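You operate a simulated robot arm through the tools that you are given. There is no shell and no other tool. Be economical: measure what you need, move in short steps, check, and stop when the job is done.

The job below is to be done with a simulated two-armed robot. You get a single attempt, and the scene is never put back.

Task
Load blue cloth, scrubbing pad and hand brush into the caddy; carry it to the worktop by the long bowl.
Fine: both hands on the caddy; the cloth lies flat in it.

It is judged by the outcome, as a careful person would: the job done as asked, and still so three seconds after it is handed in. It fails if anything else is knocked over, pushed out of place, dropped, spilled or broken. Flat cloth is picked up by pressing the open fingertips on it (5 to 10 N) and closing them slowly along it; thin cloth reads only 2 to 8 mm in the jaws.

Robot
Two 7-joint arms with fingered hands on one trunk, on a base that drives. Base frame: it is fixed to the floor where the robot stands at the start and does not move with it; the origin is under the middle of the robot, x ahead of it, y to its left, z up; the surface under the hand at the start is at about z = 0.9. Lengths are in m, angles in degrees, forces in N, time in s.
The left shoulder is at the start at [0.021, 0.092, 1.449], the right one opposite. With the tool pointing down near the work surface each hand reaches from about 0.1 to 0.34 m from the robot's upright axis, wherever it stands, measured 20 degrees to its own side. Places, roughly: buffing pad [0.5, 1.25, 1.5]; caddy [0.5, 0.1, 0.9]; dusting brush [0.5, 1, 1.5]; hand brush (16x5x11 cm) [0.5, -0.2, 0.9]; pumice block [0.75, 1.25, 1.5]; scrubbing pad (10x7x8 cm) [0.6, -0.2, 0.9]; spray bottle [0.5, 1.25, 1]; worktop by the long bowl [0.6, -0.5, 0.9]. Payload 2.1 kg a hand.
The tool frame of a hand sits at the grasp point between the pads (the TCP): z along the fingers, y along the line on which they close. The tips reach 0.02 m beyond it. The gripper opens to 0.068 m. The gripper's body begins 0.023 m behind the TCP. The gripper is a hand of 5 fingers: y runs from the thumb to the fingers, the wrist lies at [-0.01, -0.079, -0.131] in the tool frame, and closing takes about 1.5 s.
Orientation is that of the tool frame in the base frame, as a unit quaternion [x, y, z, w]. With the fingers straight down and the wrist toward the robot, the tool's x, y and z point along [0, 1, 0], [1, 0, 0] and [0, 0, -1] of the base frame.

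Tools
- The arms move only by the tool drive_tool. It takes "left_targets", "right_targets" or both (then of equal length, played together; a hand with none holds still); each is a list of rows, each a list of 7 numbers: the turn, a rotation vector about the tool's x, y, z in units of 5 degrees (1.0 is 5 degrees), then the shift along the tool's x, y, z in units of 25 mm (1.0 is 25 mm), then the closure, from 0 (fully open) to 1 (shut). In form: [[ax, ay, az, dx, dy, dz, fingers], ...]. A call has 1 to 20 rows; each row shifts and turns the commanded pose from where the row before left it, along the tool's axes as they then stand. A call with a number of a shift or a turn outside -1 to 1 is refused whole. Rows are played at 5 a second. More than 0.05 m and 8.6 degrees between two rows, or a gripper value outside its range, and nothing of the call is played. A pose out of reach is approached as far as the arm can. The call stops where the force on the tool passes 40 N (or 10 N more than at its start, if that is more) or the arm is blocked; 0.2 s more then pass. The fingers move at their own pace (about 0.153 m/s each) and stop on an object; they squeeze with about 27 N. The grip force told is the motor's: it shows also when the fingers shut on nothing. Time passes only in rows, and 0.2 s behind the last, so rows that do not move let the fingers close. It gives the time, the measured TCP pose, the force on the tool (base axes), the opening and the grip force at its end, in the units of the frame above (readings bear some noise), with the torque about the TCP (base axes, N m) and any sound that the robot's microphone picked up, and new pictures: "show" is both (left out), scene, wrist or none (wrist: the cameras of the hands that moved).
- Cameras (640 x 400 px; columns grow to the right, rows downward): "scene" is now at [0.0929, 0.0003, 1.5847]; the picture's right is [0.02, -1.00, 0.00], its down [-0.73, -0.01, -0.68] and it looks along [0.68, 0.01, -0.73] (base axes); focal length 258 px, centre (320, 200). "left" rides on the left gripper at [-0.054, -0.058, -0.072] in its tool frame; the picture's right is [-0.57, -0.39, 0.73], its down [0.73, -0.64, 0.23] and it looks along [0.38, 0.66, 0.65] (tool axes); focal length 226 px, centre (320, 200). "right" rides on the right gripper at [0.054, -0.058, -0.072] in its tool frame; the picture's right is [-0.57, 0.39, -0.73], its down [-0.73, -0.64, 0.23] and it looks along [-0.38, 0.66, 0.65] (tool axes); focal length 226 px, centre (320, 200). There is no depth. A picture from a camera that has moved, and an enlarged one, comes with that camera's place and axes in the base frame and with its lens.
- move_column(by): slides the trunk up (or, below 0, down) by that many m; the arms and the scene camera ride with it, the base frame stays. It gives what a move gives, with no picture.
- steer(legs): drives the robot by 1 to 6 legs, each [ahead, left, turn to the left] in m, m and degrees, along the robot's own axes; the way and the turn of a leg run together, so that a leg with both is an arc; at most 1.5 m and 180 degrees a leg. The arms and the cameras ride along, it lands a little off, and it stops where it bumps. It gives what a move gives, and a new picture of the scene camera.
- grasp_type(shape, hand): the hand has 5 fingers and takes this shape, open, in about a second: jaw (thumb against the fingers, like two jaws); tri (thumb and two fingers); tip (a fingertip pinch); poke (one finger out to press); point (the index stretched); flat (the hand flat); cup (the hand cupped); fist (a fist). The gripper value then closes the fingers along that shape, each until it touches; the sizes above hold for jaw. It gives what a move gives, with no picture.
- turn_head(pan, tilt): turns the head with the scene camera to pan (to the left, within 86 degrees either way) and tilt (down, from -29 to 69), counted from straight ahead of the robot. It gives what a move gives, and a new picture of the scene camera.
- zoom(camera, box): a new picture of the part [left, top, right, bottom] of that camera's present view, enlarged. It takes no simulated time.
- close_job(): hands the job in; it is judged then, once.

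Work in short steps. Places have to be worked out from the pictures, the camera data and where the tool is seen: move nearer, look again, correct. Check each grasp and each placing, and mend what went wrong. You have 120 turns and 260 pictures in all, those below and enlarged ones among them. Open the grippers and draw the arms clear of the work before you hand the job in, unless the task says otherwise; then end with one line.

The tools are called after "Request:" by a JSON object that holds its "op" and its "data". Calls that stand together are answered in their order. drive_tool: Moves the arms, as the interface text tells. Its arguments: {"type":"object","properties":{"left_targets":{"type":"array"},"right_targets":{"type":"array"},"show":{"type":"string","enum":["both","scene","wrist","none"]}},"required":[]} The other tools are called the same way: move_column (by) slides the trunk up or down; grasp_type (shape, hand) gives the hand a shape; steer (legs) drives the base; turn_head (pan, tilt) turns the head that bears the scene camera; zoom (camera, box) takes an enlarged picture of a part of a camera's view; close_job () hands the job in.

At the start:

```text
clock: 0.0
left_tcp_pos: [0.3185, 0.0863, 1.2804]
left_ee_rot: [0.707, 0.708, 0.0, 0.0]
left_wrist_force: [0.0, -0.2, -0.1]
left_moment: [0.02, 0.0, -0.04]
left_finger_gap: 0.0677
left_grasp_force: 0.1
left_shape: jaw
right_tcp_pos: [0.3741, -0.1779, 1.2924]
right_ee_rot: [0.707, 0.707, -0.001, 0.0]
right_wrist_force: [-0.3, 0.2, -0.3]
right_moment: [0.0, 0.0, -0.03]
right_finger_gap: 0.0676
right_grasp_force: 0.1
right_shape: jaw
trunk travel left (down, up): [-0.688, 0.215]
robot x, y, heading: [-0.0043, -0.0012, 0.3]
head pan, tilt: [1.1, 46.8]
```

scene: 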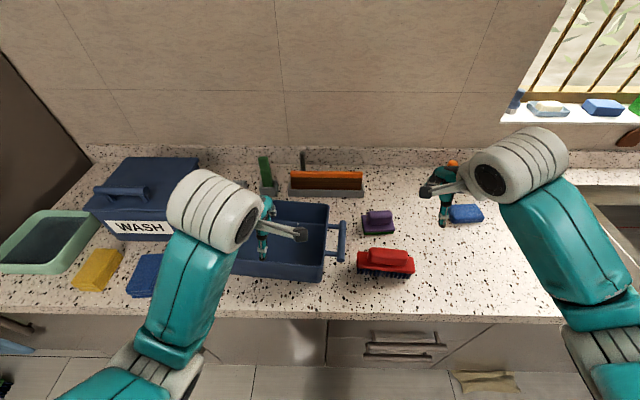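
right: 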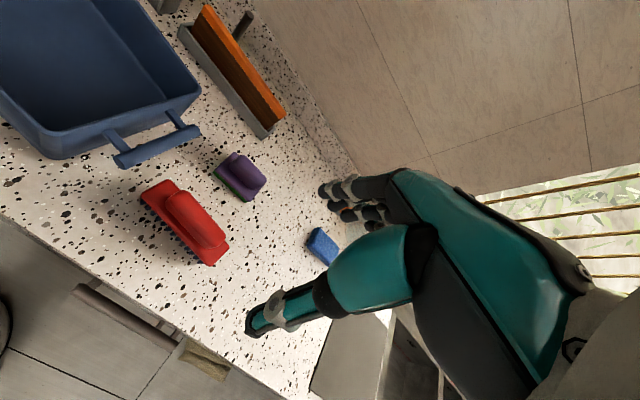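
left: 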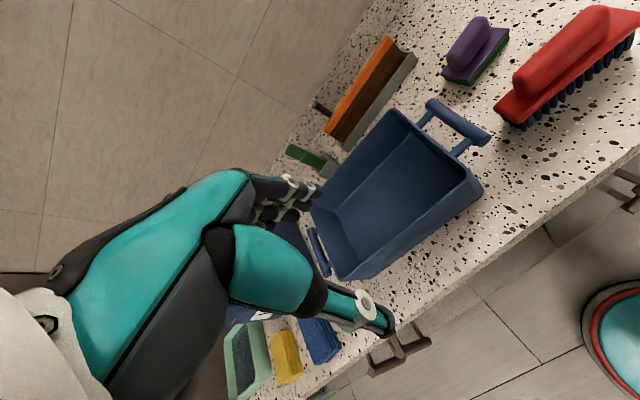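

I see the caddy in the middle, with the brush and pad to its right and cloths on the left. I'll look at the left part closely and at the right side for the long bowl.

Request:
{"op": "zoom", "data": {"camera": "scene", "box": [0, 140, 360, 365]}}

Request:
{"op": "turn_head", "data": {"pan": -50, "tilt": 40}}

```text
1.78 times, centred on (180, 252) of scene
camera zoom: at [0.0929, 0.0003, 1.5847], right [0.02, -1.0, 0.0], down [-0.73, -0.01, -0.68], along [0.68, 0.01, -0.73], focal length 459 px, centre (569, 107)
```

zoom: 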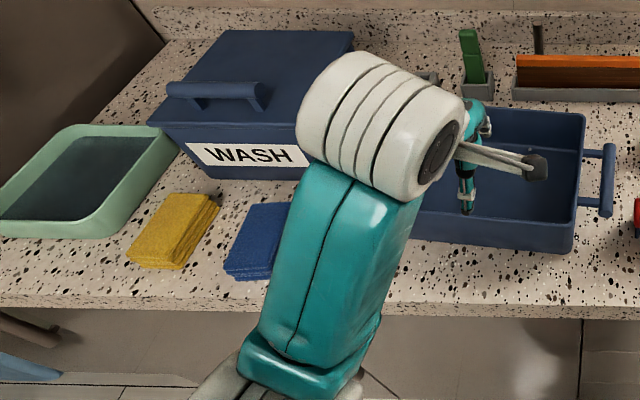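

```text
clock: 1.2
left_tcp_pos: [0.3187, 0.0859, 1.2817]
left_ee_rot: [0.707, 0.707, 0.001, -0.001]
left_wrist_force: [-0.2, -0.2, 0.1]
left_moment: [0.02, -0.01, -0.01]
left_finger_gap: 0.0675
left_grasp_force: 0.0
left_shape: jaw
right_tcp_pos: [0.3737, -0.1776, 1.2905]
right_ee_rot: [0.707, 0.707, 0.0, 0.0]
right_wrist_force: [-0.3, -0.7, 1.0]
right_moment: [-0.01, 0.05, 0.01]
right_finger_gap: 0.0676
right_grasp_force: 0.2
right_shape: jaw
trunk travel left (down, up): [-0.688, 0.215]
robot x, y, heading: [-0.0005, 0.0006, 0.4]
head pan, tilt: [-50.0, 40.0]
camera scene: at [0.0678, -0.0663, 1.5945], right [-0.77, -0.64, 0.0], down [-0.41, 0.49, -0.77], along [0.49, -0.59, -0.64], focal length 258 px, centre (320, 200)
```

scene: 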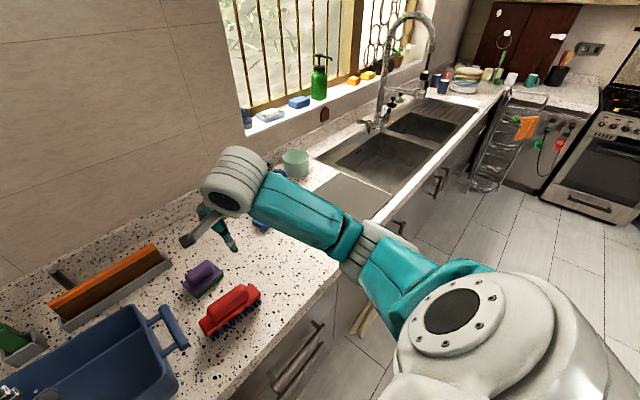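

The blue cloth is at about [0.43, 0.5], folded. The right arm hides the worktop near the target, so I drive the base right for a clear look at it first, with the head looking down.

Request:
{"op": "steer", "data": {"legs": [[0, -0.45, 0]]}}

Request:
{"op": "turn_head", "data": {"pan": 0, "tilt": 48}}

```text
clock: 3.9
left_tcp_pos: [0.3173, -0.3705, 1.2801]
left_ee_rot: [0.71, 0.705, 0.0, 0.0]
left_wrist_force: [0.2, 0.3, 0.0]
left_moment: [-0.01, 0.03, 0.01]
left_finger_gap: 0.068
left_grasp_force: 0.0
left_shape: jaw
right_tcp_pos: [0.3713, -0.632, 1.29]
right_ee_rot: [0.709, 0.705, 0.0, 0.0]
right_wrist_force: [0.5, -0.2, -0.6]
right_moment: [-0.01, 0.02, -0.03]
right_finger_gap: 0.0679
right_grasp_force: 0.1
right_shape: jaw
trunk travel left (down, up): [-0.688, 0.215]
robot x, y, heading: [0.005, -0.4516, -0.2]
head pan, tilt: [-50.0, 40.0]
camera scene: at [0.0659, -0.5195, 1.5944], right [-0.77, -0.64, 0.0], down [-0.41, 0.5, -0.77], along [0.49, -0.59, -0.64], focal length 258 px, centre (320, 200)
```

scene: 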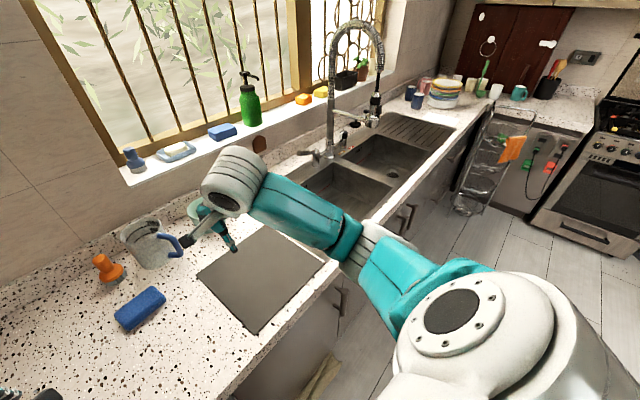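

```text
clock: 5.1
left_tcp_pos: [0.3174, -0.3683, 1.2807]
left_ee_rot: [0.71, 0.704, 0.001, 0.0]
left_wrist_force: [-0.1, 0.0, -0.1]
left_moment: [0.0, 0.01, 0.04]
left_finger_gap: 0.0676
left_grasp_force: 0.1
left_shape: jaw
right_tcp_pos: [0.3711, -0.6321, 1.2911]
right_ee_rot: [0.709, 0.705, -0.001, 0.0]
right_wrist_force: [-0.4, -1.1, -0.1]
right_moment: [0.03, 0.0, 0.01]
right_finger_gap: 0.0677
right_grasp_force: 0.1
right_shape: jaw
trunk travel left (down, up): [-0.688, 0.215]
robot x, y, heading: [-0.0034, -0.4502, -0.3]
head pan, tilt: [0.0, 48.0]
camera scene: at [0.0905, -0.4539, 1.583], right [-0.01, -1.0, 0.0], down [-0.74, 0.01, -0.67], along [0.67, 0.0, -0.74], focal length 258 px, centre (320, 200)
```

scene: 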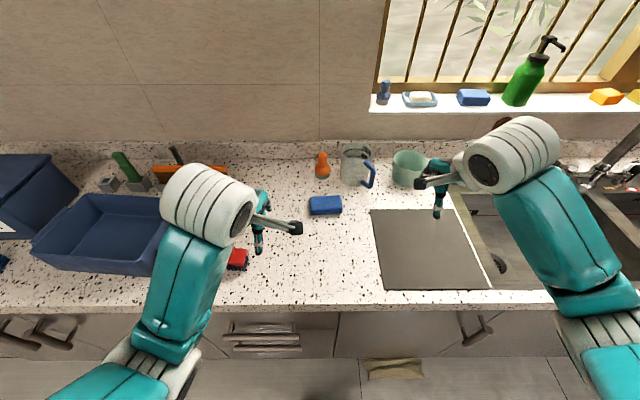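

The target patch lies between the brush area and the grey board (board starts at y≈-0.63; sponge at [0.68,-0.47]). I now go stand before the brush and pad, and try how far forward the base can go.

Request:
{"op": "steer", "data": {"legs": [[0, 0.37, 0], [0.15, 0, 0]]}}

Request:
{"op": "move_column", "data": {"by": -0.15}}

Request:
{"op": "turn_head", "data": {"pan": -10, "tilt": 55}}

```text
clock: 8.4
left_tcp_pos: [0.4714, -0.0054, 1.2798]
left_ee_rot: [0.71, 0.705, -0.001, 0.0]
left_wrist_force: [-0.1, -0.3, 0.3]
left_moment: [0.01, -0.01, 0.03]
left_finger_gap: 0.0674
left_grasp_force: 0.1
left_shape: jaw
right_tcp_pos: [0.5245, -0.2688, 1.2896]
right_ee_rot: [0.709, 0.705, -0.001, 0.0]
right_wrist_force: [0.1, -0.3, -0.1]
right_moment: [0.01, -0.02, 0.01]
right_finger_gap: 0.0678
right_grasp_force: 0.0
right_shape: jaw
trunk travel left (down, up): [-0.688, 0.215]
robot x, y, heading: [0.1513, -0.0892, -0.4]
head pan, tilt: [0.0, 48.0]
camera scene: at [0.2441, -0.0905, 1.5829], right [-0.01, -1.0, 0.0], down [-0.74, 0.01, -0.67], along [0.67, 0.0, -0.74], focal length 258 px, centre (320, 200)
```

scene: 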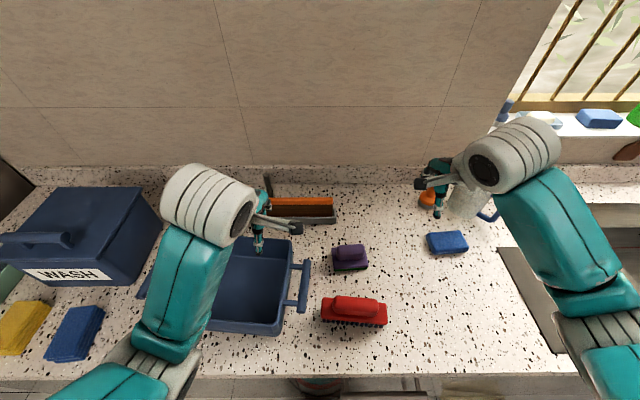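

```text
clock: 10.2
left_tcp_pos: [0.4705, -0.0053, 1.1309]
left_ee_rot: [0.709, 0.705, 0.0, 0.001]
left_wrist_force: [-0.1, -0.4, -0.1]
left_moment: [-0.02, -0.01, 0.02]
left_finger_gap: 0.0675
left_grasp_force: 0.0
left_shape: jaw
right_tcp_pos: [0.5234, -0.2684, 1.1412]
right_ee_rot: [0.709, 0.705, -0.001, 0.001]
right_wrist_force: [0.0, -0.5, 0.1]
right_moment: [-0.02, -0.04, 0.0]
right_finger_gap: 0.0678
right_grasp_force: 0.1
right_shape: jaw
trunk travel left (down, up): [-0.538, 0.365]
robot x, y, heading: [0.1513, -0.0923, -0.4]
head pan, tilt: [0.0, 48.0]
```

```text
clock: 10.9
left_tcp_pos: [0.4706, -0.0046, 1.1303]
left_ee_rot: [0.71, 0.705, 0.0, 0.0]
left_wrist_force: [0.2, 0.0, 0.6]
left_moment: [-0.02, -0.03, -0.02]
left_finger_gap: 0.0678
left_grasp_force: 0.0
left_shape: jaw
right_tcp_pos: [0.5237, -0.2684, 1.1403]
right_ee_rot: [0.71, 0.705, 0.0, 0.0]
right_wrist_force: [-0.1, 0.1, -0.9]
right_moment: [-0.02, -0.04, 0.03]
right_finger_gap: 0.0677
right_grasp_force: 0.1
right_shape: jaw
trunk travel left (down, up): [-0.538, 0.365]
robot x, y, heading: [0.1531, -0.0873, -0.5]
head pan, tilt: [-10.0, 55.0]
camera scene: at [0.2407, -0.1029, 1.4236], right [-0.18, -0.98, 0.0], down [-0.81, 0.15, -0.57], along [0.56, -0.1, -0.82], focal length 258 px, centre (320, 200)
```

scene: 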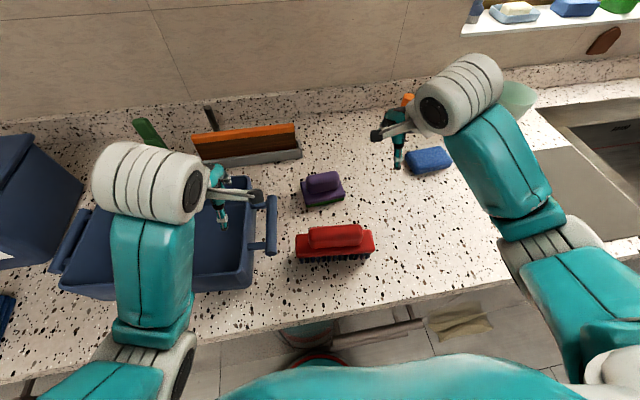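

Brush judged at about [0.455,-0.168], pad at [0.605,-0.173]. I bring the right hand above the brush and shift the left hand aside.

Request:
{"op": "drive_tool", "data": {"right_targets": [[0, 0, 0, 0.81, -0.59, 0.3, 0], [0, 0, 0, 0.81, -0.59, 0.3, 0], [0, 0, 0, 0.81, -0.59, 0.3, 0], [0, 0, 0, 0.81, -0.59, 0.3, 0], [0, 0, 0, 0.81, -0.59, 0.3, 0]], "left_targets": [[0, 0, 0, 0.8, 0, 0, 0], [0, 0, 0, 0.8, 0, 0, 0], [0, 0, 0, 0.8, 0, 0, 0], [0, 0, 0, 0.8, 0, 0, 0], [0, 0, 0, 0.8, 0, 0, 0]]}}

```text
clock: 12.1
left_tcp_pos: [0.4715, 0.0939, 1.1294]
left_ee_rot: [0.71, 0.705, 0.0, 0.0]
left_wrist_force: [-0.2, 0.1, 0.0]
left_moment: [0.0, 0.02, 0.02]
left_finger_gap: 0.0678
left_grasp_force: 0.1
left_shape: jaw
right_tcp_pos: [0.4509, -0.1669, 1.1042]
right_ee_rot: [0.71, 0.705, 0.0, 0.0]
right_wrist_force: [0.1, -0.3, -0.2]
right_moment: [-0.03, 0.01, 0.01]
right_finger_gap: 0.0676
right_grasp_force: 0.0
right_shape: jaw
trunk travel left (down, up): [-0.538, 0.365]
robot x, y, heading: [0.1542, -0.0889, -0.5]
head pan, tilt: [-10.0, 55.0]
camera scene: at [0.2405, -0.1026, 1.4236], right [-0.18, -0.98, 0.0], down [-0.81, 0.15, -0.57], along [0.56, -0.1, -0.82], focal length 258 px, centre (320, 200)
camera right: at [0.3905, -0.1124, 1.176], right [0.38, -0.57, 0.73], down [-0.65, -0.73, -0.23], along [0.66, -0.38, -0.65], focal length 226 px, centre (320, 200)
camera left: at [0.4119, 0.0409, 1.2002], right [-0.39, -0.56, -0.73], down [-0.64, 0.74, -0.23], along [0.67, 0.37, -0.65], focal length 226 px, centre (320, 200)
```

scene: 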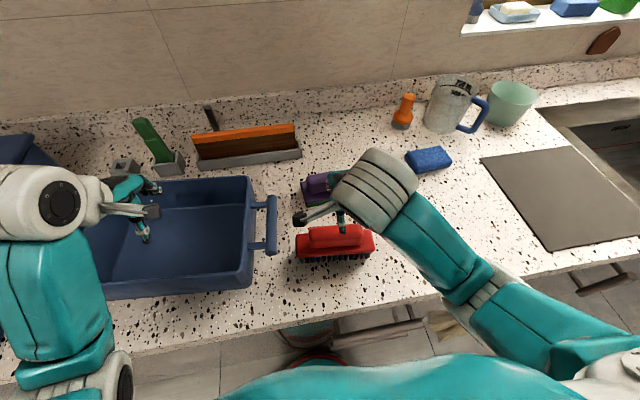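
right: 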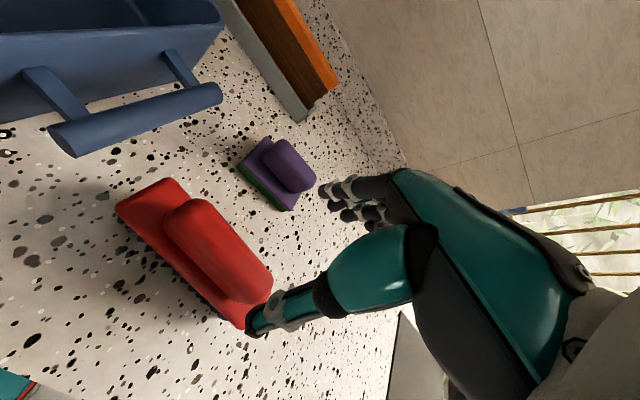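
left: 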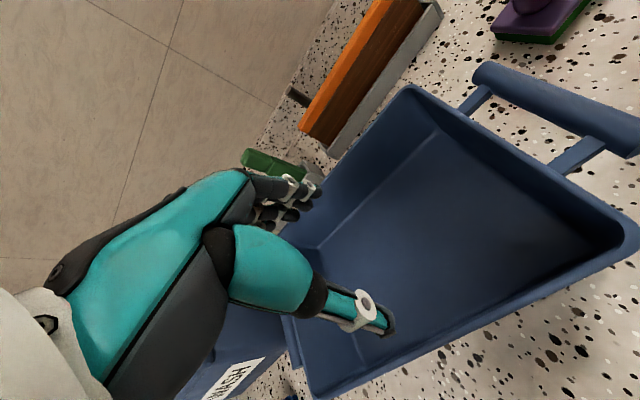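

Two views agree: handle top centre at about [0.45,-0.164,0.985], the brush turned about 6°. I turn the hand by 5° and descend to just around the handle.

Request:
{"op": "drive_tool", "data": {"right_targets": [[0, 0, 0.5, 0.1, 0, 0.9, 0], [0, 0, 0.5, 0, 0, 0.9, 0], [0, 0, 0, 0, 0, 0.9, 0], [0, 0, 0, 0, 0, 0.9, 0], [0, 0, 0, 0, 0, 0.9, 0]]}}

```text
clock: 13.3
left_tcp_pos: [0.4707, 0.0962, 1.13]
left_ee_rot: [0.709, 0.705, 0.0, -0.001]
left_wrist_force: [0.3, 0.8, -0.4]
left_moment: [-0.01, -0.02, 0.01]
left_finger_gap: 0.0677
left_grasp_force: 0.0
left_shape: jaw
right_tcp_pos: [0.4496, -0.1635, 0.9927]
right_ee_rot: [0.74, 0.673, 0.001, 0.001]
right_wrist_force: [0.5, 0.2, 0.5]
right_moment: [0.0, -0.03, -0.01]
right_finger_gap: 0.068
right_grasp_force: 0.1
right_shape: jaw
trunk travel left (down, up): [-0.538, 0.365]
robot x, y, heading: [0.1469, -0.0919, -0.5]
head pan, tilt: [-10.0, 55.0]
camera scene: at [0.2407, -0.1028, 1.4236], right [-0.18, -0.98, 0.0], down [-0.81, 0.15, -0.57], along [0.56, -0.1, -0.82], focal length 258 px, centre (320, 200)
camera right: at [0.3949, -0.1056, 1.0643], right [0.33, -0.6, 0.73], down [-0.71, -0.67, -0.23], along [0.63, -0.44, -0.65], focal length 226 px, centre (320, 200)
```

scene: 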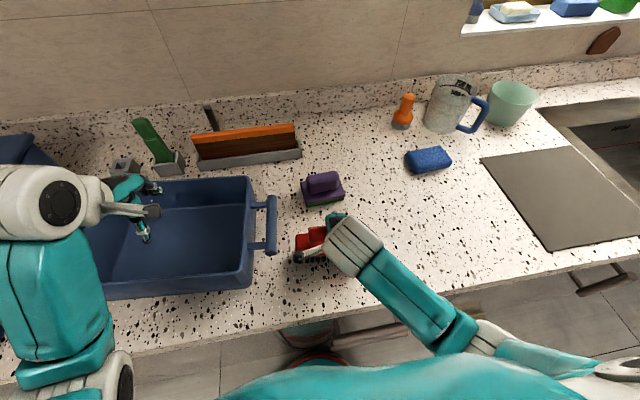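
right: 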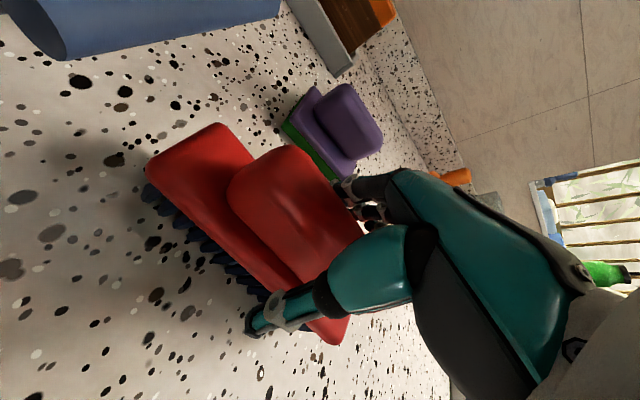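

The handle sits between thumb and fingers, close to the TCP. I go down 20 mm more and close.

Request:
{"op": "drive_tool", "data": {"right_targets": [[0, 0, 0, 0.1, 0, 0.4, 0], [0, 0, 0, 0.1, 0, 0.4, 0], [0, 0, 0, 0, 0, 0, 1], [0, 0, 0, 0, 0, 0, 1], [0, 0, 0, 0, 0, 0, 1], [0, 0, 0, 0, 0, 0, 1], [0, 0, 0, 0, 0, 0, 1], [0, 0, 0, 0, 0, 0, 1], [0, 0, 0, 0, 0, 0, 1]], "show": "wrist"}}

```text
clock: 15.3
left_tcp_pos: [0.4689, 0.0957, 1.1299]
left_ee_rot: [0.71, 0.704, 0.0, 0.0]
left_wrist_force: [-0.4, 0.4, -0.3]
left_moment: [-0.01, -0.02, 0.05]
left_finger_gap: 0.068
left_grasp_force: 0.0
left_shape: jaw
right_tcp_pos: [0.4513, -0.1592, 0.9716]
right_ee_rot: [0.74, 0.673, 0.0, 0.0]
right_wrist_force: [1.8, -2.9, 10.6]
right_moment: [-0.12, 0.06, 0.19]
right_finger_gap: 0.0546
right_grasp_force: 26.3
right_shape: jaw
trunk travel left (down, up): [-0.538, 0.365]
robot x, y, heading: [0.1537, -0.0866, -0.6]
head pan, tilt: [-10.0, 55.0]
camera right: at [0.3958, -0.1009, 1.0437], right [0.33, -0.6, 0.73], down [-0.71, -0.67, -0.23], along [0.63, -0.44, -0.65], focal length 226 px, centre (320, 200)
```

right: 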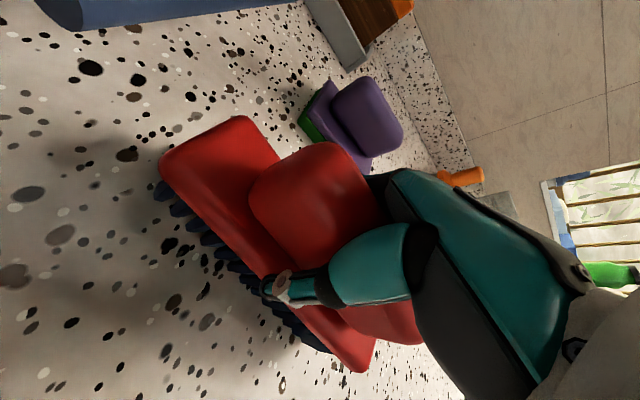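

Gripped at 55 mm. I lift straight up and check, and zoom on the caddy.

Request:
{"op": "drive_tool", "data": {"right_targets": [[0, 0, 0, 0, 0, -0.5, 1], [0, 0, 0, 0, 0, -1, 1], [0, 0, 0, 0, 0, -1, 1], [0, 0, 0, 0, 0, -1, 1], [0, 0, 0, 0, 0, -1, 1], [0, 0, 0, 0, 0, -1, 1], [0, 0, 0, 0, 0, -1, 1], [0, 0, 0, 0, 0, 0, 1]], "show": "wrist"}}

Request:
{"op": "turn_head", "data": {"pan": 15, "tilt": 55}}

```text
clock: 17.1
left_tcp_pos: [0.4711, 0.0944, 1.1306]
left_ee_rot: [0.71, 0.705, -0.001, 0.0]
left_wrist_force: [0.8, -0.5, 0.0]
left_moment: [0.01, -0.04, 0.03]
left_finger_gap: 0.0676
left_grasp_force: 0.0
left_shape: jaw
right_tcp_pos: [0.4507, -0.1615, 1.132]
right_ee_rot: [0.739, 0.673, 0.0, 0.0]
right_wrist_force: [0.7, 0.0, -1.4]
right_moment: [0.01, 0.06, -0.02]
right_finger_gap: 0.0211
right_grasp_force: 26.8
right_shape: jaw
trunk travel left (down, up): [-0.538, 0.365]
robot x, y, heading: [0.1509, -0.087, -0.2]
head pan, tilt: [-10.0, 55.0]
camera right: at [0.3973, -0.1031, 1.2047], right [0.33, -0.6, 0.73], down [-0.71, -0.67, -0.23], along [0.62, -0.44, -0.65], focal length 226 px, centre (320, 200)
```

right: 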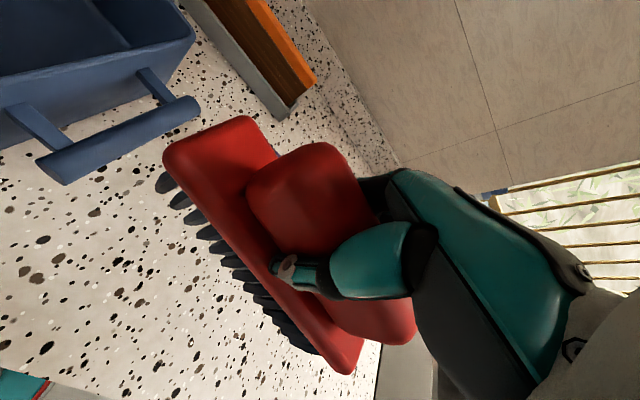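

```text
clock: 18.0
left_tcp_pos: [0.47, 0.0947, 1.128]
left_ee_rot: [0.71, 0.704, 0.0, 0.0]
left_wrist_force: [0.3, 0.4, 0.2]
left_moment: [0.0, -0.02, -0.03]
left_finger_gap: 0.0675
left_grasp_force: 0.1
left_shape: jaw
right_tcp_pos: [0.4513, -0.1605, 1.1323]
right_ee_rot: [0.74, 0.673, -0.001, 0.001]
right_wrist_force: [-1.0, -0.9, -1.8]
right_moment: [0.03, -0.01, 0.01]
right_finger_gap: 0.0212
right_grasp_force: 26.6
right_shape: jaw
trunk travel left (down, up): [-0.538, 0.365]
robot x, y, heading: [0.1524, -0.0874, -0.5]
head pan, tilt: [15.0, 55.0]
camera scene: at [0.2396, -0.0717, 1.4236], right [0.25, -0.97, 0.0], down [-0.79, -0.21, -0.57], along [0.56, 0.14, -0.82], focal length 258 px, centre (320, 200)
```

scene: 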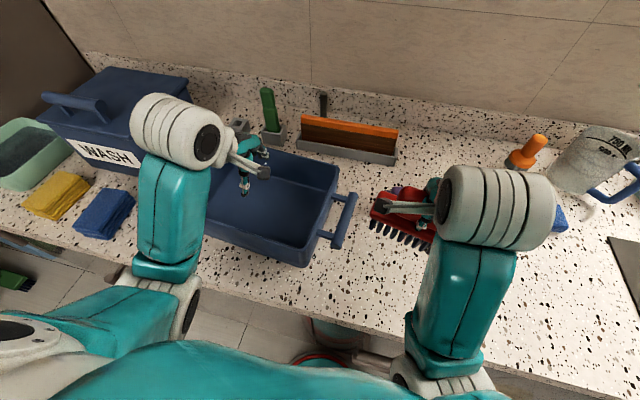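

The brush is held and hanging level. Zoom on the caddy to get its rim and floor.

Request:
{"op": "zoom", "data": {"camera": "scene", "box": [180, 120, 380, 280]}}

```text
2.50 times, centred on (280, 200) of scene
camera zoom: at [0.2396, -0.0717, 1.4236], right [0.25, -0.97, 0.0], down [-0.79, -0.21, -0.57], along [0.56, 0.14, -0.82], focal length 645 px, centre (420, 200)
```

zoom: 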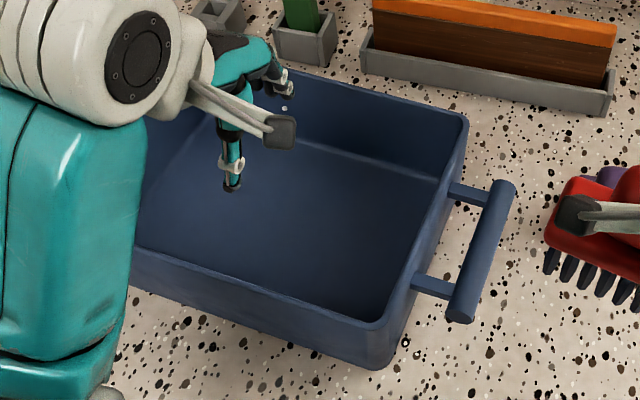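

Caddy rim: x≈0.415–0.623, right end y≈-0.012, rim z≈1.0, turned ~2.5°. I drive left 0.2 m so that the right hand gets over the caddy and the left hand gets out of it.

Request:
{"op": "drive_tool", "data": {"right_targets": [[0, 0, -0.5, 0, 0, -0.6, 1], [0, 0, 0, 0, 0, -0.6, 1]], "left_targets": [[0, 0, 0, 0, -0.8, -0.8, 0], [0, 0, 0, 0, -0.8, -0.8, 0]], "show": "none"}}

Request:
{"op": "steer", "data": {"legs": [[0, 0.2, 0]]}}

```text
clock: 18.8
left_tcp_pos: [0.4309, 0.0937, 1.1683]
left_ee_rot: [0.709, 0.705, -0.001, 0.0]
left_wrist_force: [-0.5, 0.0, 0.6]
left_moment: [0.0, 0.01, -0.01]
left_finger_gap: 0.0678
left_grasp_force: 0.0
left_shape: jaw
right_tcp_pos: [0.4566, -0.1868, 1.1496]
right_ee_rot: [0.737, 0.673, -0.039, 0.044]
right_wrist_force: [0.0, 0.4, -1.9]
right_moment: [0.03, 0.01, 0.01]
right_finger_gap: 0.0209
right_grasp_force: 26.6
right_shape: jaw
right hand out of reach, approached as far as the arm can: row 2
trunk travel left (down, up): [-0.538, 0.365]
robot x, y, heading: [0.1487, -0.0908, -0.4]
head pan, tilt: [15.0, 55.0]
stopped in row 2 (right hand): the arm was blocked; the commanded pose is now the measured one
```

```text
clock: 20.4
left_tcp_pos: [0.4314, 0.2957, 1.1683]
left_ee_rot: [0.709, 0.705, -0.001, -0.001]
left_wrist_force: [-0.5, 0.5, 0.3]
left_moment: [-0.01, 0.04, -0.01]
left_finger_gap: 0.0679
left_grasp_force: 0.0
left_shape: jaw
right_tcp_pos: [0.4578, 0.0138, 1.1487]
right_ee_rot: [0.735, 0.675, -0.04, 0.043]
right_wrist_force: [-0.6, 0.6, -1.9]
right_moment: [0.0, 0.0, 0.0]
right_finger_gap: 0.0208
right_grasp_force: 27.7
right_shape: jaw
trunk travel left (down, up): [-0.538, 0.365]
robot x, y, heading: [0.1509, 0.1058, -0.4]
head pan, tilt: [15.0, 55.0]
camera scene: at [0.2409, 0.1283, 1.4236], right [0.25, -0.97, 0.0], down [-0.79, -0.21, -0.57], along [0.55, 0.14, -0.82], focal length 258 px, centre (320, 200)
```

scene: 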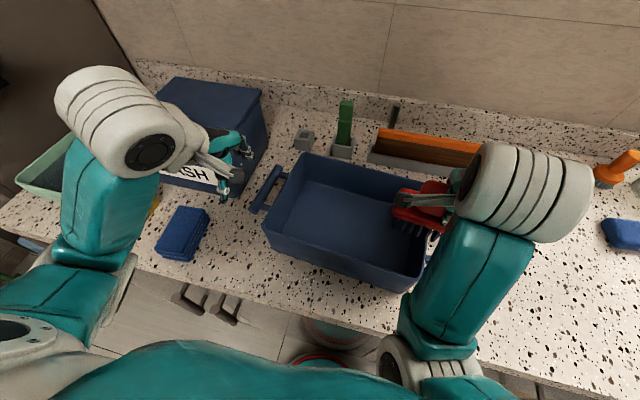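

The right arm met a limit and tilted by 7°. I straighten it while moving the brush over the caddy's front middle at about [0.48, 0.10].

Request:
{"op": "drive_tool", "data": {"right_targets": [[0, 0.45, 0, 0.9, 0.15, 0.1, 1], [0, 0.45, 0, 0.9, 0.15, 0.2, 1], [0, 0.44, 0, 0.9, 0.15, 0.2, 1], [0, 0, 0, 0.8, 0.15, 0.2, 1], [0, 0, 0, 0, 0, 0.2, 1]]}}

```text
clock: 21.8
left_tcp_pos: [0.4309, 0.295, 1.1694]
left_ee_rot: [0.709, 0.705, -0.001, 0.0]
left_wrist_force: [-0.3, 0.7, -0.5]
left_moment: [0.0, 0.01, 0.02]
left_finger_gap: 0.0675
left_grasp_force: 0.1
left_shape: jaw
right_tcp_pos: [0.5004, 0.0643, 1.1318]
right_ee_rot: [0.75, 0.658, -0.005, 0.068]
right_wrist_force: [-0.3, -1.0, -1.8]
right_moment: [0.02, -0.03, -0.01]
right_finger_gap: 0.0207
right_grasp_force: 27.2
right_shape: jaw
trunk travel left (down, up): [-0.538, 0.365]
robot x, y, heading: [0.151, 0.1087, -0.3]
head pan, tilt: [15.0, 55.0]
stopped in row 5 (right hand): the arm was blocked; the commanded pose is now the measured one
camera scene: at [0.2411, 0.1273, 1.4236], right [0.25, -0.97, 0.0], down [-0.79, -0.21, -0.57], along [0.55, 0.15, -0.82], focal length 258 px, centre (320, 200)
camera right: at [0.4425, 0.1328, 1.1924], right [0.25, -0.53, 0.81], down [-0.71, -0.67, -0.22], along [0.66, -0.52, -0.54], focal length 226 px, centre (320, 200)
```

scene: 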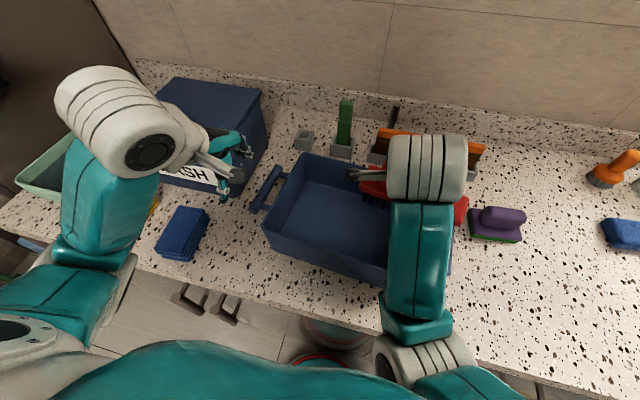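
right: 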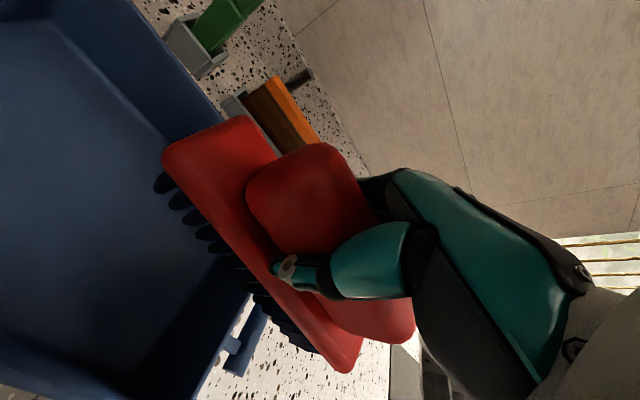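

The right arm is at its cross-body limit here. I raise the trunk, drive further left, and straighten the hand while lowering it.

Request:
{"op": "move_column", "data": {"by": 0.1}}

Request:
{"op": "steer", "data": {"legs": [[0, 0.12, 0]]}}

Request:
{"op": "drive_tool", "data": {"right_targets": [[0.3, 0.3, 0, -0.6, -0.1, 0.6, 1], [0.3, 0.3, 0, -0.6, -0.1, 0.7, 1], [0.3, 0.3, 0, -0.6, -0.1, 0.8, 1], [0.2, 0.2, 0, -0.6, -0.1, 0.8, 1], [0, 0, 0, -0.6, -0.1, 0.8, 1]]}}

```text
clock: 23.1
left_tcp_pos: [0.4317, 0.295, 1.2686]
left_ee_rot: [0.709, 0.705, 0.0, -0.001]
left_wrist_force: [-0.6, 0.5, -0.2]
left_moment: [-0.01, -0.03, -0.01]
left_finger_gap: 0.0678
left_grasp_force: 0.1
left_shape: jaw
right_tcp_pos: [0.5061, 0.0368, 1.228]
right_ee_rot: [0.755, 0.645, -0.034, 0.108]
right_wrist_force: [-0.4, -0.1, -0.4]
right_moment: [0.04, 0.01, 0.02]
right_finger_gap: 0.0211
right_grasp_force: 27.3
right_shape: jaw
trunk travel left (down, up): [-0.638, 0.265]
robot x, y, heading: [0.1532, 0.1112, -0.2]
head pan, tilt: [15.0, 55.0]
```

```text
clock: 24.3
left_tcp_pos: [0.4316, 0.4156, 1.2685]
left_ee_rot: [0.709, 0.705, -0.002, 0.0]
left_wrist_force: [-0.4, -0.5, -0.4]
left_moment: [-0.01, 0.0, 0.02]
left_finger_gap: 0.0678
left_grasp_force: 0.1
left_shape: jaw
right_tcp_pos: [0.5051, 0.1583, 1.2253]
right_ee_rot: [0.756, 0.645, -0.036, 0.109]
right_wrist_force: [0.4, 0.6, -1.4]
right_moment: [0.01, 0.01, 0.02]
right_finger_gap: 0.0207
right_grasp_force: 27.2
right_shape: jaw
trunk travel left (down, up): [-0.638, 0.265]
robot x, y, heading: [0.1525, 0.2293, -0.1]
head pan, tilt: [15.0, 55.0]
camera scene: at [0.237, 0.249, 1.5237], right [0.25, -0.97, 0.0], down [-0.79, -0.21, -0.57], along [0.55, 0.15, -0.82], focal length 258 px, centre (320, 200)
```

scene: 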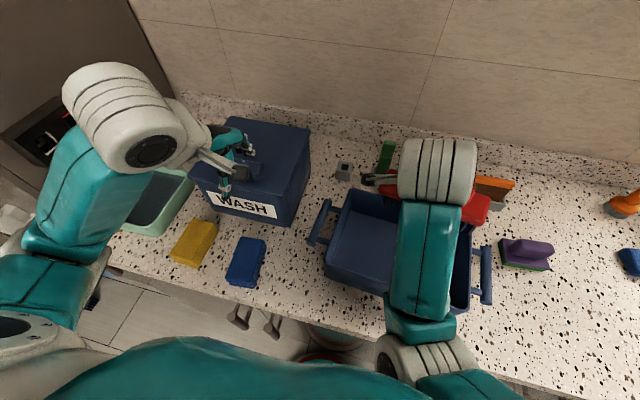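

```text
clock: 25.5
left_tcp_pos: [0.4311, 0.4154, 1.2691]
left_ee_rot: [0.709, 0.705, 0.0, 0.0]
left_wrist_force: [-0.4, -0.4, 0.1]
left_moment: [-0.02, -0.02, 0.02]
left_finger_gap: 0.068
left_grasp_force: 0.0
left_shape: jaw
right_tcp_pos: [0.482, 0.0749, 1.1438]
right_ee_rot: [0.759, 0.649, -0.03, 0.043]
right_wrist_force: [-0.3, -0.2, -1.7]
right_moment: [0.05, -0.01, 0.01]
right_finger_gap: 0.0201
right_grasp_force: 26.7
right_shape: jaw
trunk travel left (down, up): [-0.638, 0.265]
robot x, y, heading: [0.1532, 0.2281, -0.2]
head pan, tilt: [15.0, 55.0]
camera scene: at [0.2355, 0.247, 1.5238], right [0.25, -0.97, 0.0], down [-0.79, -0.21, -0.57], along [0.56, 0.15, -0.82], focal length 258 px, centre (320, 200)
camera right: at [0.431, 0.144, 1.2096], right [0.29, -0.54, 0.79], down [-0.75, -0.64, -0.17], along [0.6, -0.54, -0.59], focal length 226 px, centre (320, 200)
```

scene: 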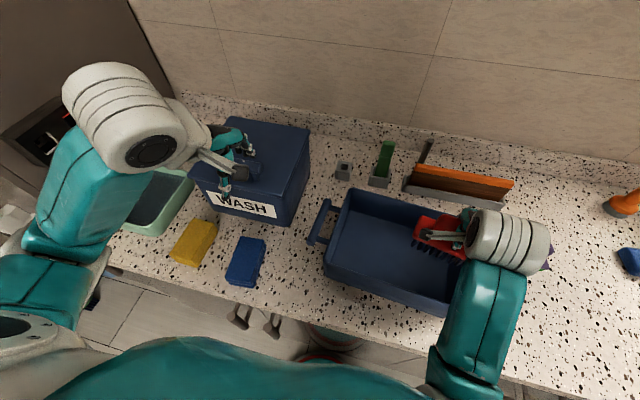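
right: 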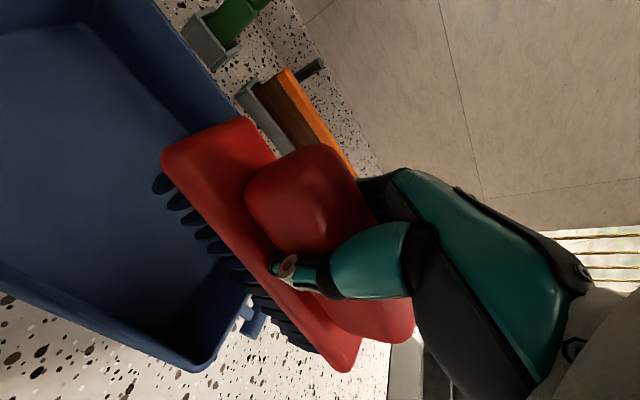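

Still tilted 6°; I straighten it fully, align it with the caddy (≈6.7°), and shift to y≈0.105.

Request:
{"op": "drive_tool", "data": {"right_targets": [[0.1, 0.4, -0.25, 0.4, 0, 0.2, 1], [0.1, 0.4, -0.25, 0.4, 0, 0.2, 1], [0.1, 0.36, 0, 0.4, 0, 0.2, 1], [0, 0, 0, 0, 0, 0, 1]]}}

```text
clock: 26.5
left_tcp_pos: [0.4325, 0.4156, 1.2689]
left_ee_rot: [0.709, 0.705, -0.001, -0.001]
left_wrist_force: [-0.6, -0.2, -0.4]
left_moment: [0.0, -0.01, 0.0]
left_finger_gap: 0.0674
left_grasp_force: 0.2
left_shape: jaw
right_tcp_pos: [0.488, 0.1009, 1.1271]
right_ee_rot: [0.747, 0.665, -0.002, -0.001]
right_wrist_force: [0.6, -0.2, -1.8]
right_moment: [0.0, 0.0, 0.0]
right_finger_gap: 0.02
right_grasp_force: 26.9
right_shape: jaw
trunk travel left (down, up): [-0.638, 0.265]
robot x, y, heading: [0.1549, 0.2301, -0.0]
head pan, tilt: [15.0, 55.0]
camera scene: at [0.2369, 0.2476, 1.5237], right [0.25, -0.97, 0.0], down [-0.79, -0.21, -0.57], along [0.55, 0.15, -0.82], focal length 258 px, centre (320, 200)
camera right: at [0.4365, 0.1611, 1.1996], right [0.32, -0.61, 0.73], down [-0.72, -0.65, -0.22], along [0.61, -0.45, -0.65], focal length 226 px, centre (320, 200)
```

scene: 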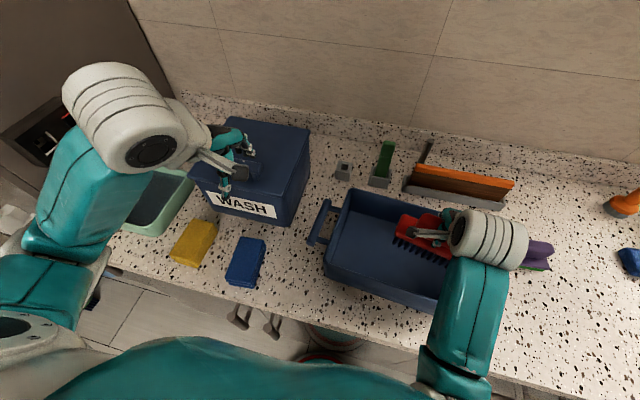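
right: 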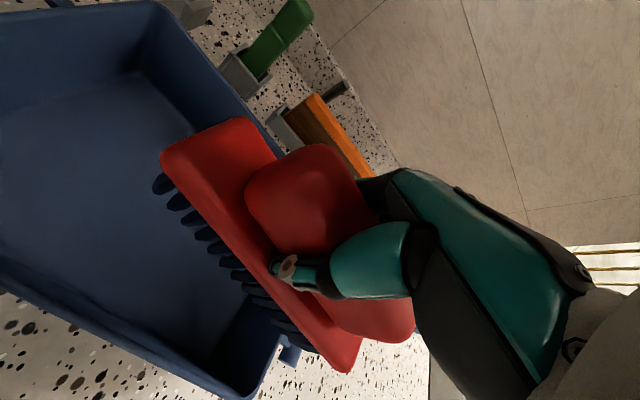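

Aligned. I shift 10 mm toward the front and lower the brush to just above the caddy floor.

Request:
{"op": "drive_tool", "data": {"right_targets": [[0, 0, 0, 0.1, -0.4, 0.6, 1], [0, 0, 0, 0.1, 0, 0.9, 1], [0, 0, 0, 0, 0, 0.9, 1], [0, 0, 0, 0, 0, 0.9, 1], [0, 0, 0, 0, 0, 0.9, 1], [0, 0, 0, 0, 0, 0.5, 1]]}}

```text
clock: 27.9
left_tcp_pos: [0.433, 0.4151, 1.2698]
left_ee_rot: [0.709, 0.705, -0.001, -0.001]
left_wrist_force: [-0.2, 0.3, 0.4]
left_moment: [-0.01, -0.02, 0.03]
left_finger_gap: 0.0675
left_grasp_force: 0.1
left_shape: jaw
right_tcp_pos: [0.4782, 0.1084, 1.0104]
right_ee_rot: [0.748, 0.664, -0.001, -0.002]
right_wrist_force: [0.6, 0.4, -1.9]
right_moment: [0.04, 0.03, 0.0]
right_finger_gap: 0.02
right_grasp_force: 26.4
right_shape: jaw
trunk travel left (down, up): [-0.638, 0.265]
robot x, y, heading: [0.151, 0.2301, -0.3]
head pan, tilt: [15.0, 55.0]
camera scene: at [0.2369, 0.2475, 1.5238], right [0.25, -0.97, 0.0], down [-0.79, -0.21, -0.57], along [0.55, 0.15, -0.82], focal length 258 px, centre (320, 200)
camera right: at [0.4257, 0.1687, 1.0827], right [0.32, -0.61, 0.72], down [-0.72, -0.65, -0.23], along [0.61, -0.45, -0.65], focal length 226 px, centre (320, 200)
```

scene: 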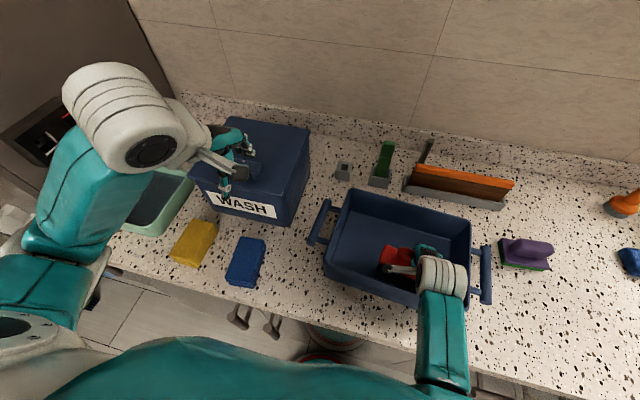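
right: 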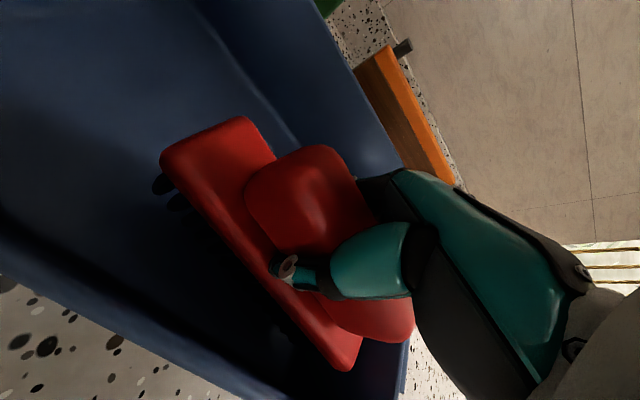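

Clear inside the caddy, no contact. I lower slowly until the bristles take some load.

Request:
{"op": "drive_tool", "data": {"right_targets": [[0, 0, 0, 0, 0, 0.3, 1], [0, 0, 0, 0, 0, 0.25, 1], [0, 0, 0, 0, 0, 0.2, 1], [0, 0, 0, 0, 0, 0.15, 1]], "show": "none"}}

```text
clock: 28.9
left_tcp_pos: [0.4319, 0.4151, 1.2684]
left_ee_rot: [0.709, 0.705, 0.0, 0.0]
left_wrist_force: [0.3, 0.3, -0.1]
left_moment: [-0.01, -0.01, -0.03]
left_finger_gap: 0.0681
left_grasp_force: 0.1
left_shape: jaw
right_tcp_pos: [0.479, 0.1082, 0.9881]
right_ee_rot: [0.748, 0.664, -0.001, -0.002]
right_wrist_force: [-0.5, 0.1, -1.9]
right_moment: [0.02, 0.01, 0.01]
right_finger_gap: 0.0202
right_grasp_force: 26.7
right_shape: jaw
trunk travel left (down, up): [-0.638, 0.265]
robot x, y, heading: [0.1515, 0.2312, -0.3]
head pan, tilt: [15.0, 55.0]
```

Request:
{"op": "drive_tool", "data": {"right_targets": [[0, 0, 0, 0, 0, 0.15, 1], [0, 0, 0, 0, 0, 0.15, 1]], "show": "none"}}

```text
clock: 29.7
left_tcp_pos: [0.4303, 0.4157, 1.2686]
left_ee_rot: [0.708, 0.706, -0.001, 0.0]
left_wrist_force: [-0.4, 0.3, 0.5]
left_moment: [-0.01, -0.01, 0.02]
left_finger_gap: 0.0678
left_grasp_force: 0.0
left_shape: jaw
right_tcp_pos: [0.4796, 0.1084, 0.9827]
right_ee_rot: [0.748, 0.664, 0.004, 0.002]
right_wrist_force: [-3.4, -1.1, 22.1]
right_moment: [0.12, 0.71, 0.01]
right_finger_gap: 0.0206
right_grasp_force: 26.9
right_shape: jaw
trunk travel left (down, up): [-0.638, 0.265]
robot x, y, heading: [0.1534, 0.2324, -0.6]
head pan, tilt: [15.0, 55.0]
stopped in row 2 (right hand): the force on the tool passed its limit at 43 N (the readings are from after the stop); the commanded pose is now the measured one
```

Contact with the floor at TCP z=0.983. I open partly, so that the thumb does not hit the wall, and withdraw upward.

Request:
{"op": "drive_tool", "data": {"right_targets": [[0, 0, 0, 0, 0, -0.08, 1], [0, 0, 0, 0, 0, 0, 0.4], [0, 0, 0, 0, 0, 0, 0.35], [0, 0, 0, 0, 0, 0, 0.35], [0, 0, 0, 0, 0, -0.4, 0.35], [0, 0, 0, 0, 0, -0.8, 0.3], [0, 0, 0, 0, 0, -1, 0.2], [0, 0, 0, 0, 0, -1, 0], [0, 0, 0, 0, 0, -1, 0], [0, 0, 0, 0, 0, -0.5, 0]]}}

```text
clock: 31.9
left_tcp_pos: [0.4322, 0.4149, 1.269]
left_ee_rot: [0.709, 0.705, -0.001, 0.0]
left_wrist_force: [0.2, 0.3, -0.6]
left_moment: [0.02, 0.0, -0.01]
left_finger_gap: 0.0678
left_grasp_force: 0.1
left_shape: jaw
right_tcp_pos: [0.4793, 0.1071, 1.101]
right_ee_rot: [0.747, 0.665, 0.001, 0.0]
right_wrist_force: [0.0, 0.8, -1.5]
right_moment: [0.01, 0.03, 0.01]
right_finger_gap: 0.068
right_grasp_force: 0.1
right_shape: jaw
trunk travel left (down, up): [-0.638, 0.265]
robot x, y, heading: [0.1521, 0.2278, -0.4]
head pan, tilt: [15.0, 55.0]
camera scene: at [0.2368, 0.2476, 1.5238], right [0.25, -0.97, 0.0], down [-0.79, -0.21, -0.57], along [0.55, 0.15, -0.82], focal length 258 px, centre (320, 200)
camera right: at [0.4254, 0.1671, 1.1733], right [0.32, -0.61, 0.73], down [-0.72, -0.65, -0.23], along [0.62, -0.45, -0.65], focal length 226 px, centre (320, 200)
```

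scene: 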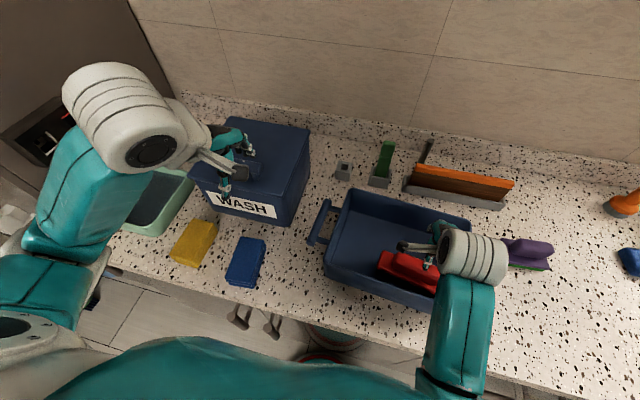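
right: 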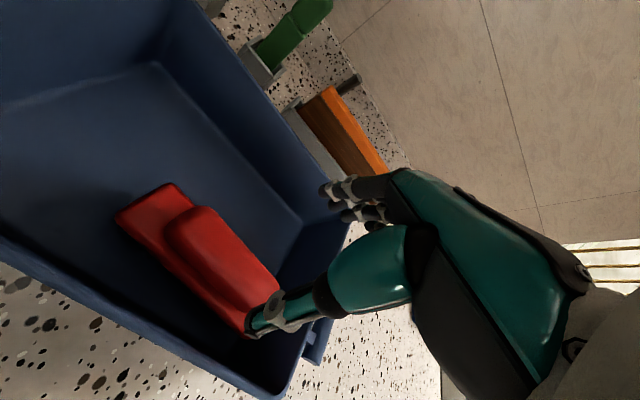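

Brush is in, upright along the front. Next the blue cloth at about [0.42,0.49]: I bring the left hand above it for a close look.

Request:
{"op": "drive_tool", "data": {"left_targets": [[0, 0, 0, 0.6, -0.1, 0.9, 0], [0, 0, 0, 0.6, -0.1, 0.9, 0], [0, 0, 0, 0.6, -0.1, 0.9, 0], [0, 0, 0, 0.6, 0, 0.9, 0], [0, 0, 0, 0.6, 0, 0.9, 0], [0, 0, 0, 0, 0, 0.9, 0]], "show": "wrist"}}

Request:
{"op": "turn_head", "data": {"pan": 35, "tilt": 60}}

```text
clock: 33.3
left_tcp_pos: [0.4218, 0.4902, 1.1336]
left_ee_rot: [0.709, 0.705, -0.001, 0.0]
left_wrist_force: [0.0, 0.0, -0.4]
left_moment: [-0.01, 0.03, 0.0]
left_finger_gap: 0.0677
left_grasp_force: 0.0
left_shape: jaw
right_tcp_pos: [0.4783, 0.1077, 1.1018]
right_ee_rot: [0.747, 0.664, 0.003, 0.0]
right_wrist_force: [-1.0, -0.6, -0.9]
right_moment: [0.03, 0.01, 0.0]
right_finger_gap: 0.0678
right_grasp_force: 0.0
right_shape: jaw
trunk travel left (down, up): [-0.638, 0.265]
robot x, y, heading: [0.1528, 0.2299, -0.4]
head pan, tilt: [15.0, 55.0]
camera left: at [0.3645, 0.4358, 1.2054], right [-0.39, -0.56, -0.73], down [-0.64, 0.74, -0.23], along [0.66, 0.37, -0.65], focal length 226 px, centre (320, 200)
```

left: 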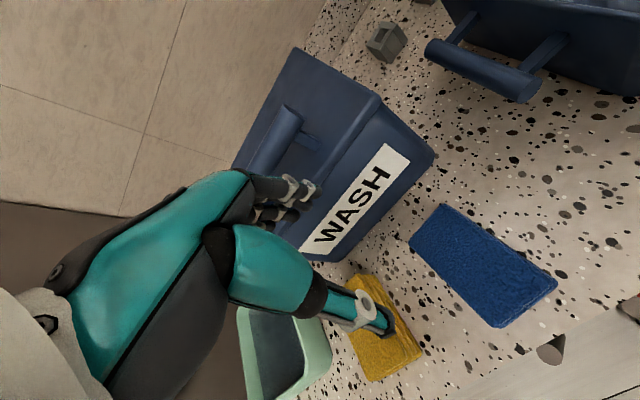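

```text
clock: 34.1
left_tcp_pos: [0.4227, 0.4903, 1.1351]
left_ee_rot: [0.709, 0.706, -0.001, 0.0]
left_wrist_force: [-0.4, -0.2, 0.2]
left_moment: [-0.03, -0.01, -0.02]
left_finger_gap: 0.0678
left_grasp_force: 0.0
left_shape: jaw
right_tcp_pos: [0.4781, 0.1077, 1.1023]
right_ee_rot: [0.747, 0.665, 0.003, 0.001]
right_wrist_force: [0.4, 0.3, 1.0]
right_moment: [-0.01, 0.01, 0.02]
right_finger_gap: 0.0678
right_grasp_force: 0.0
right_shape: jaw
trunk travel left (down, up): [-0.638, 0.265]
robot x, y, heading: [0.1505, 0.2282, -0.4]
head pan, tilt: [35.0, 60.0]
camera scene: at [0.2218, 0.2672, 1.5177], right [0.57, -0.82, 0.0], down [-0.71, -0.49, -0.5], along [0.41, 0.28, -0.87], focal length 258 px, centre (320, 200)
```

scene: 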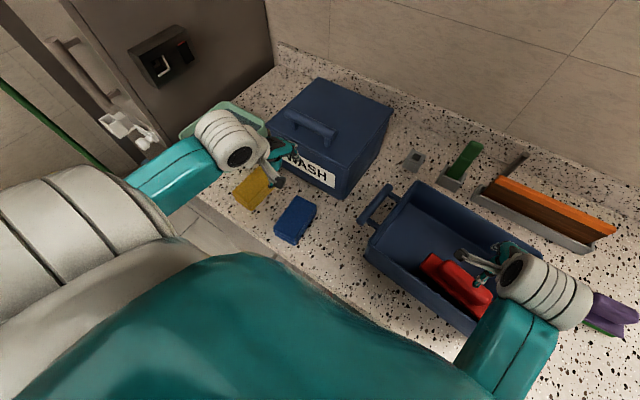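

The cloth spans about x 0.365–0.48, y 0.45–0.515. I zoom on it to judge thickness and layers.

Request:
{"op": "zoom", "data": {"camera": "left", "box": [380, 170, 600, 350]}}

Request:
{"op": "zoom", "data": {"camera": "scene", "box": [220, 150, 380, 260]}}

```text
2.22 times, centred on (490, 260) of left
camera zoom: at [0.3646, 0.4357, 1.206], right [-0.39, -0.56, -0.73], down [-0.64, 0.74, -0.23], along [0.66, 0.37, -0.65], focal length 502 px, centre (-58, 67)
```

zoom: 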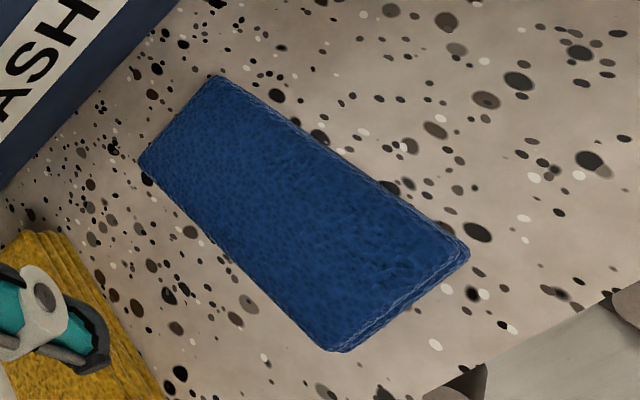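

```text
3.64 times, centred on (300, 205) of scene
camera zoom: at [0.2218, 0.2672, 1.5177], right [0.57, -0.82, 0.0], down [-0.71, -0.49, -0.5], along [0.41, 0.28, -0.87], focal length 938 px, centre (393, 182)
```

zoom: 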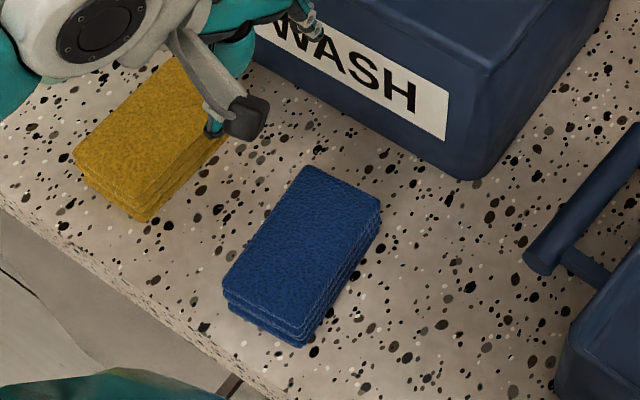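

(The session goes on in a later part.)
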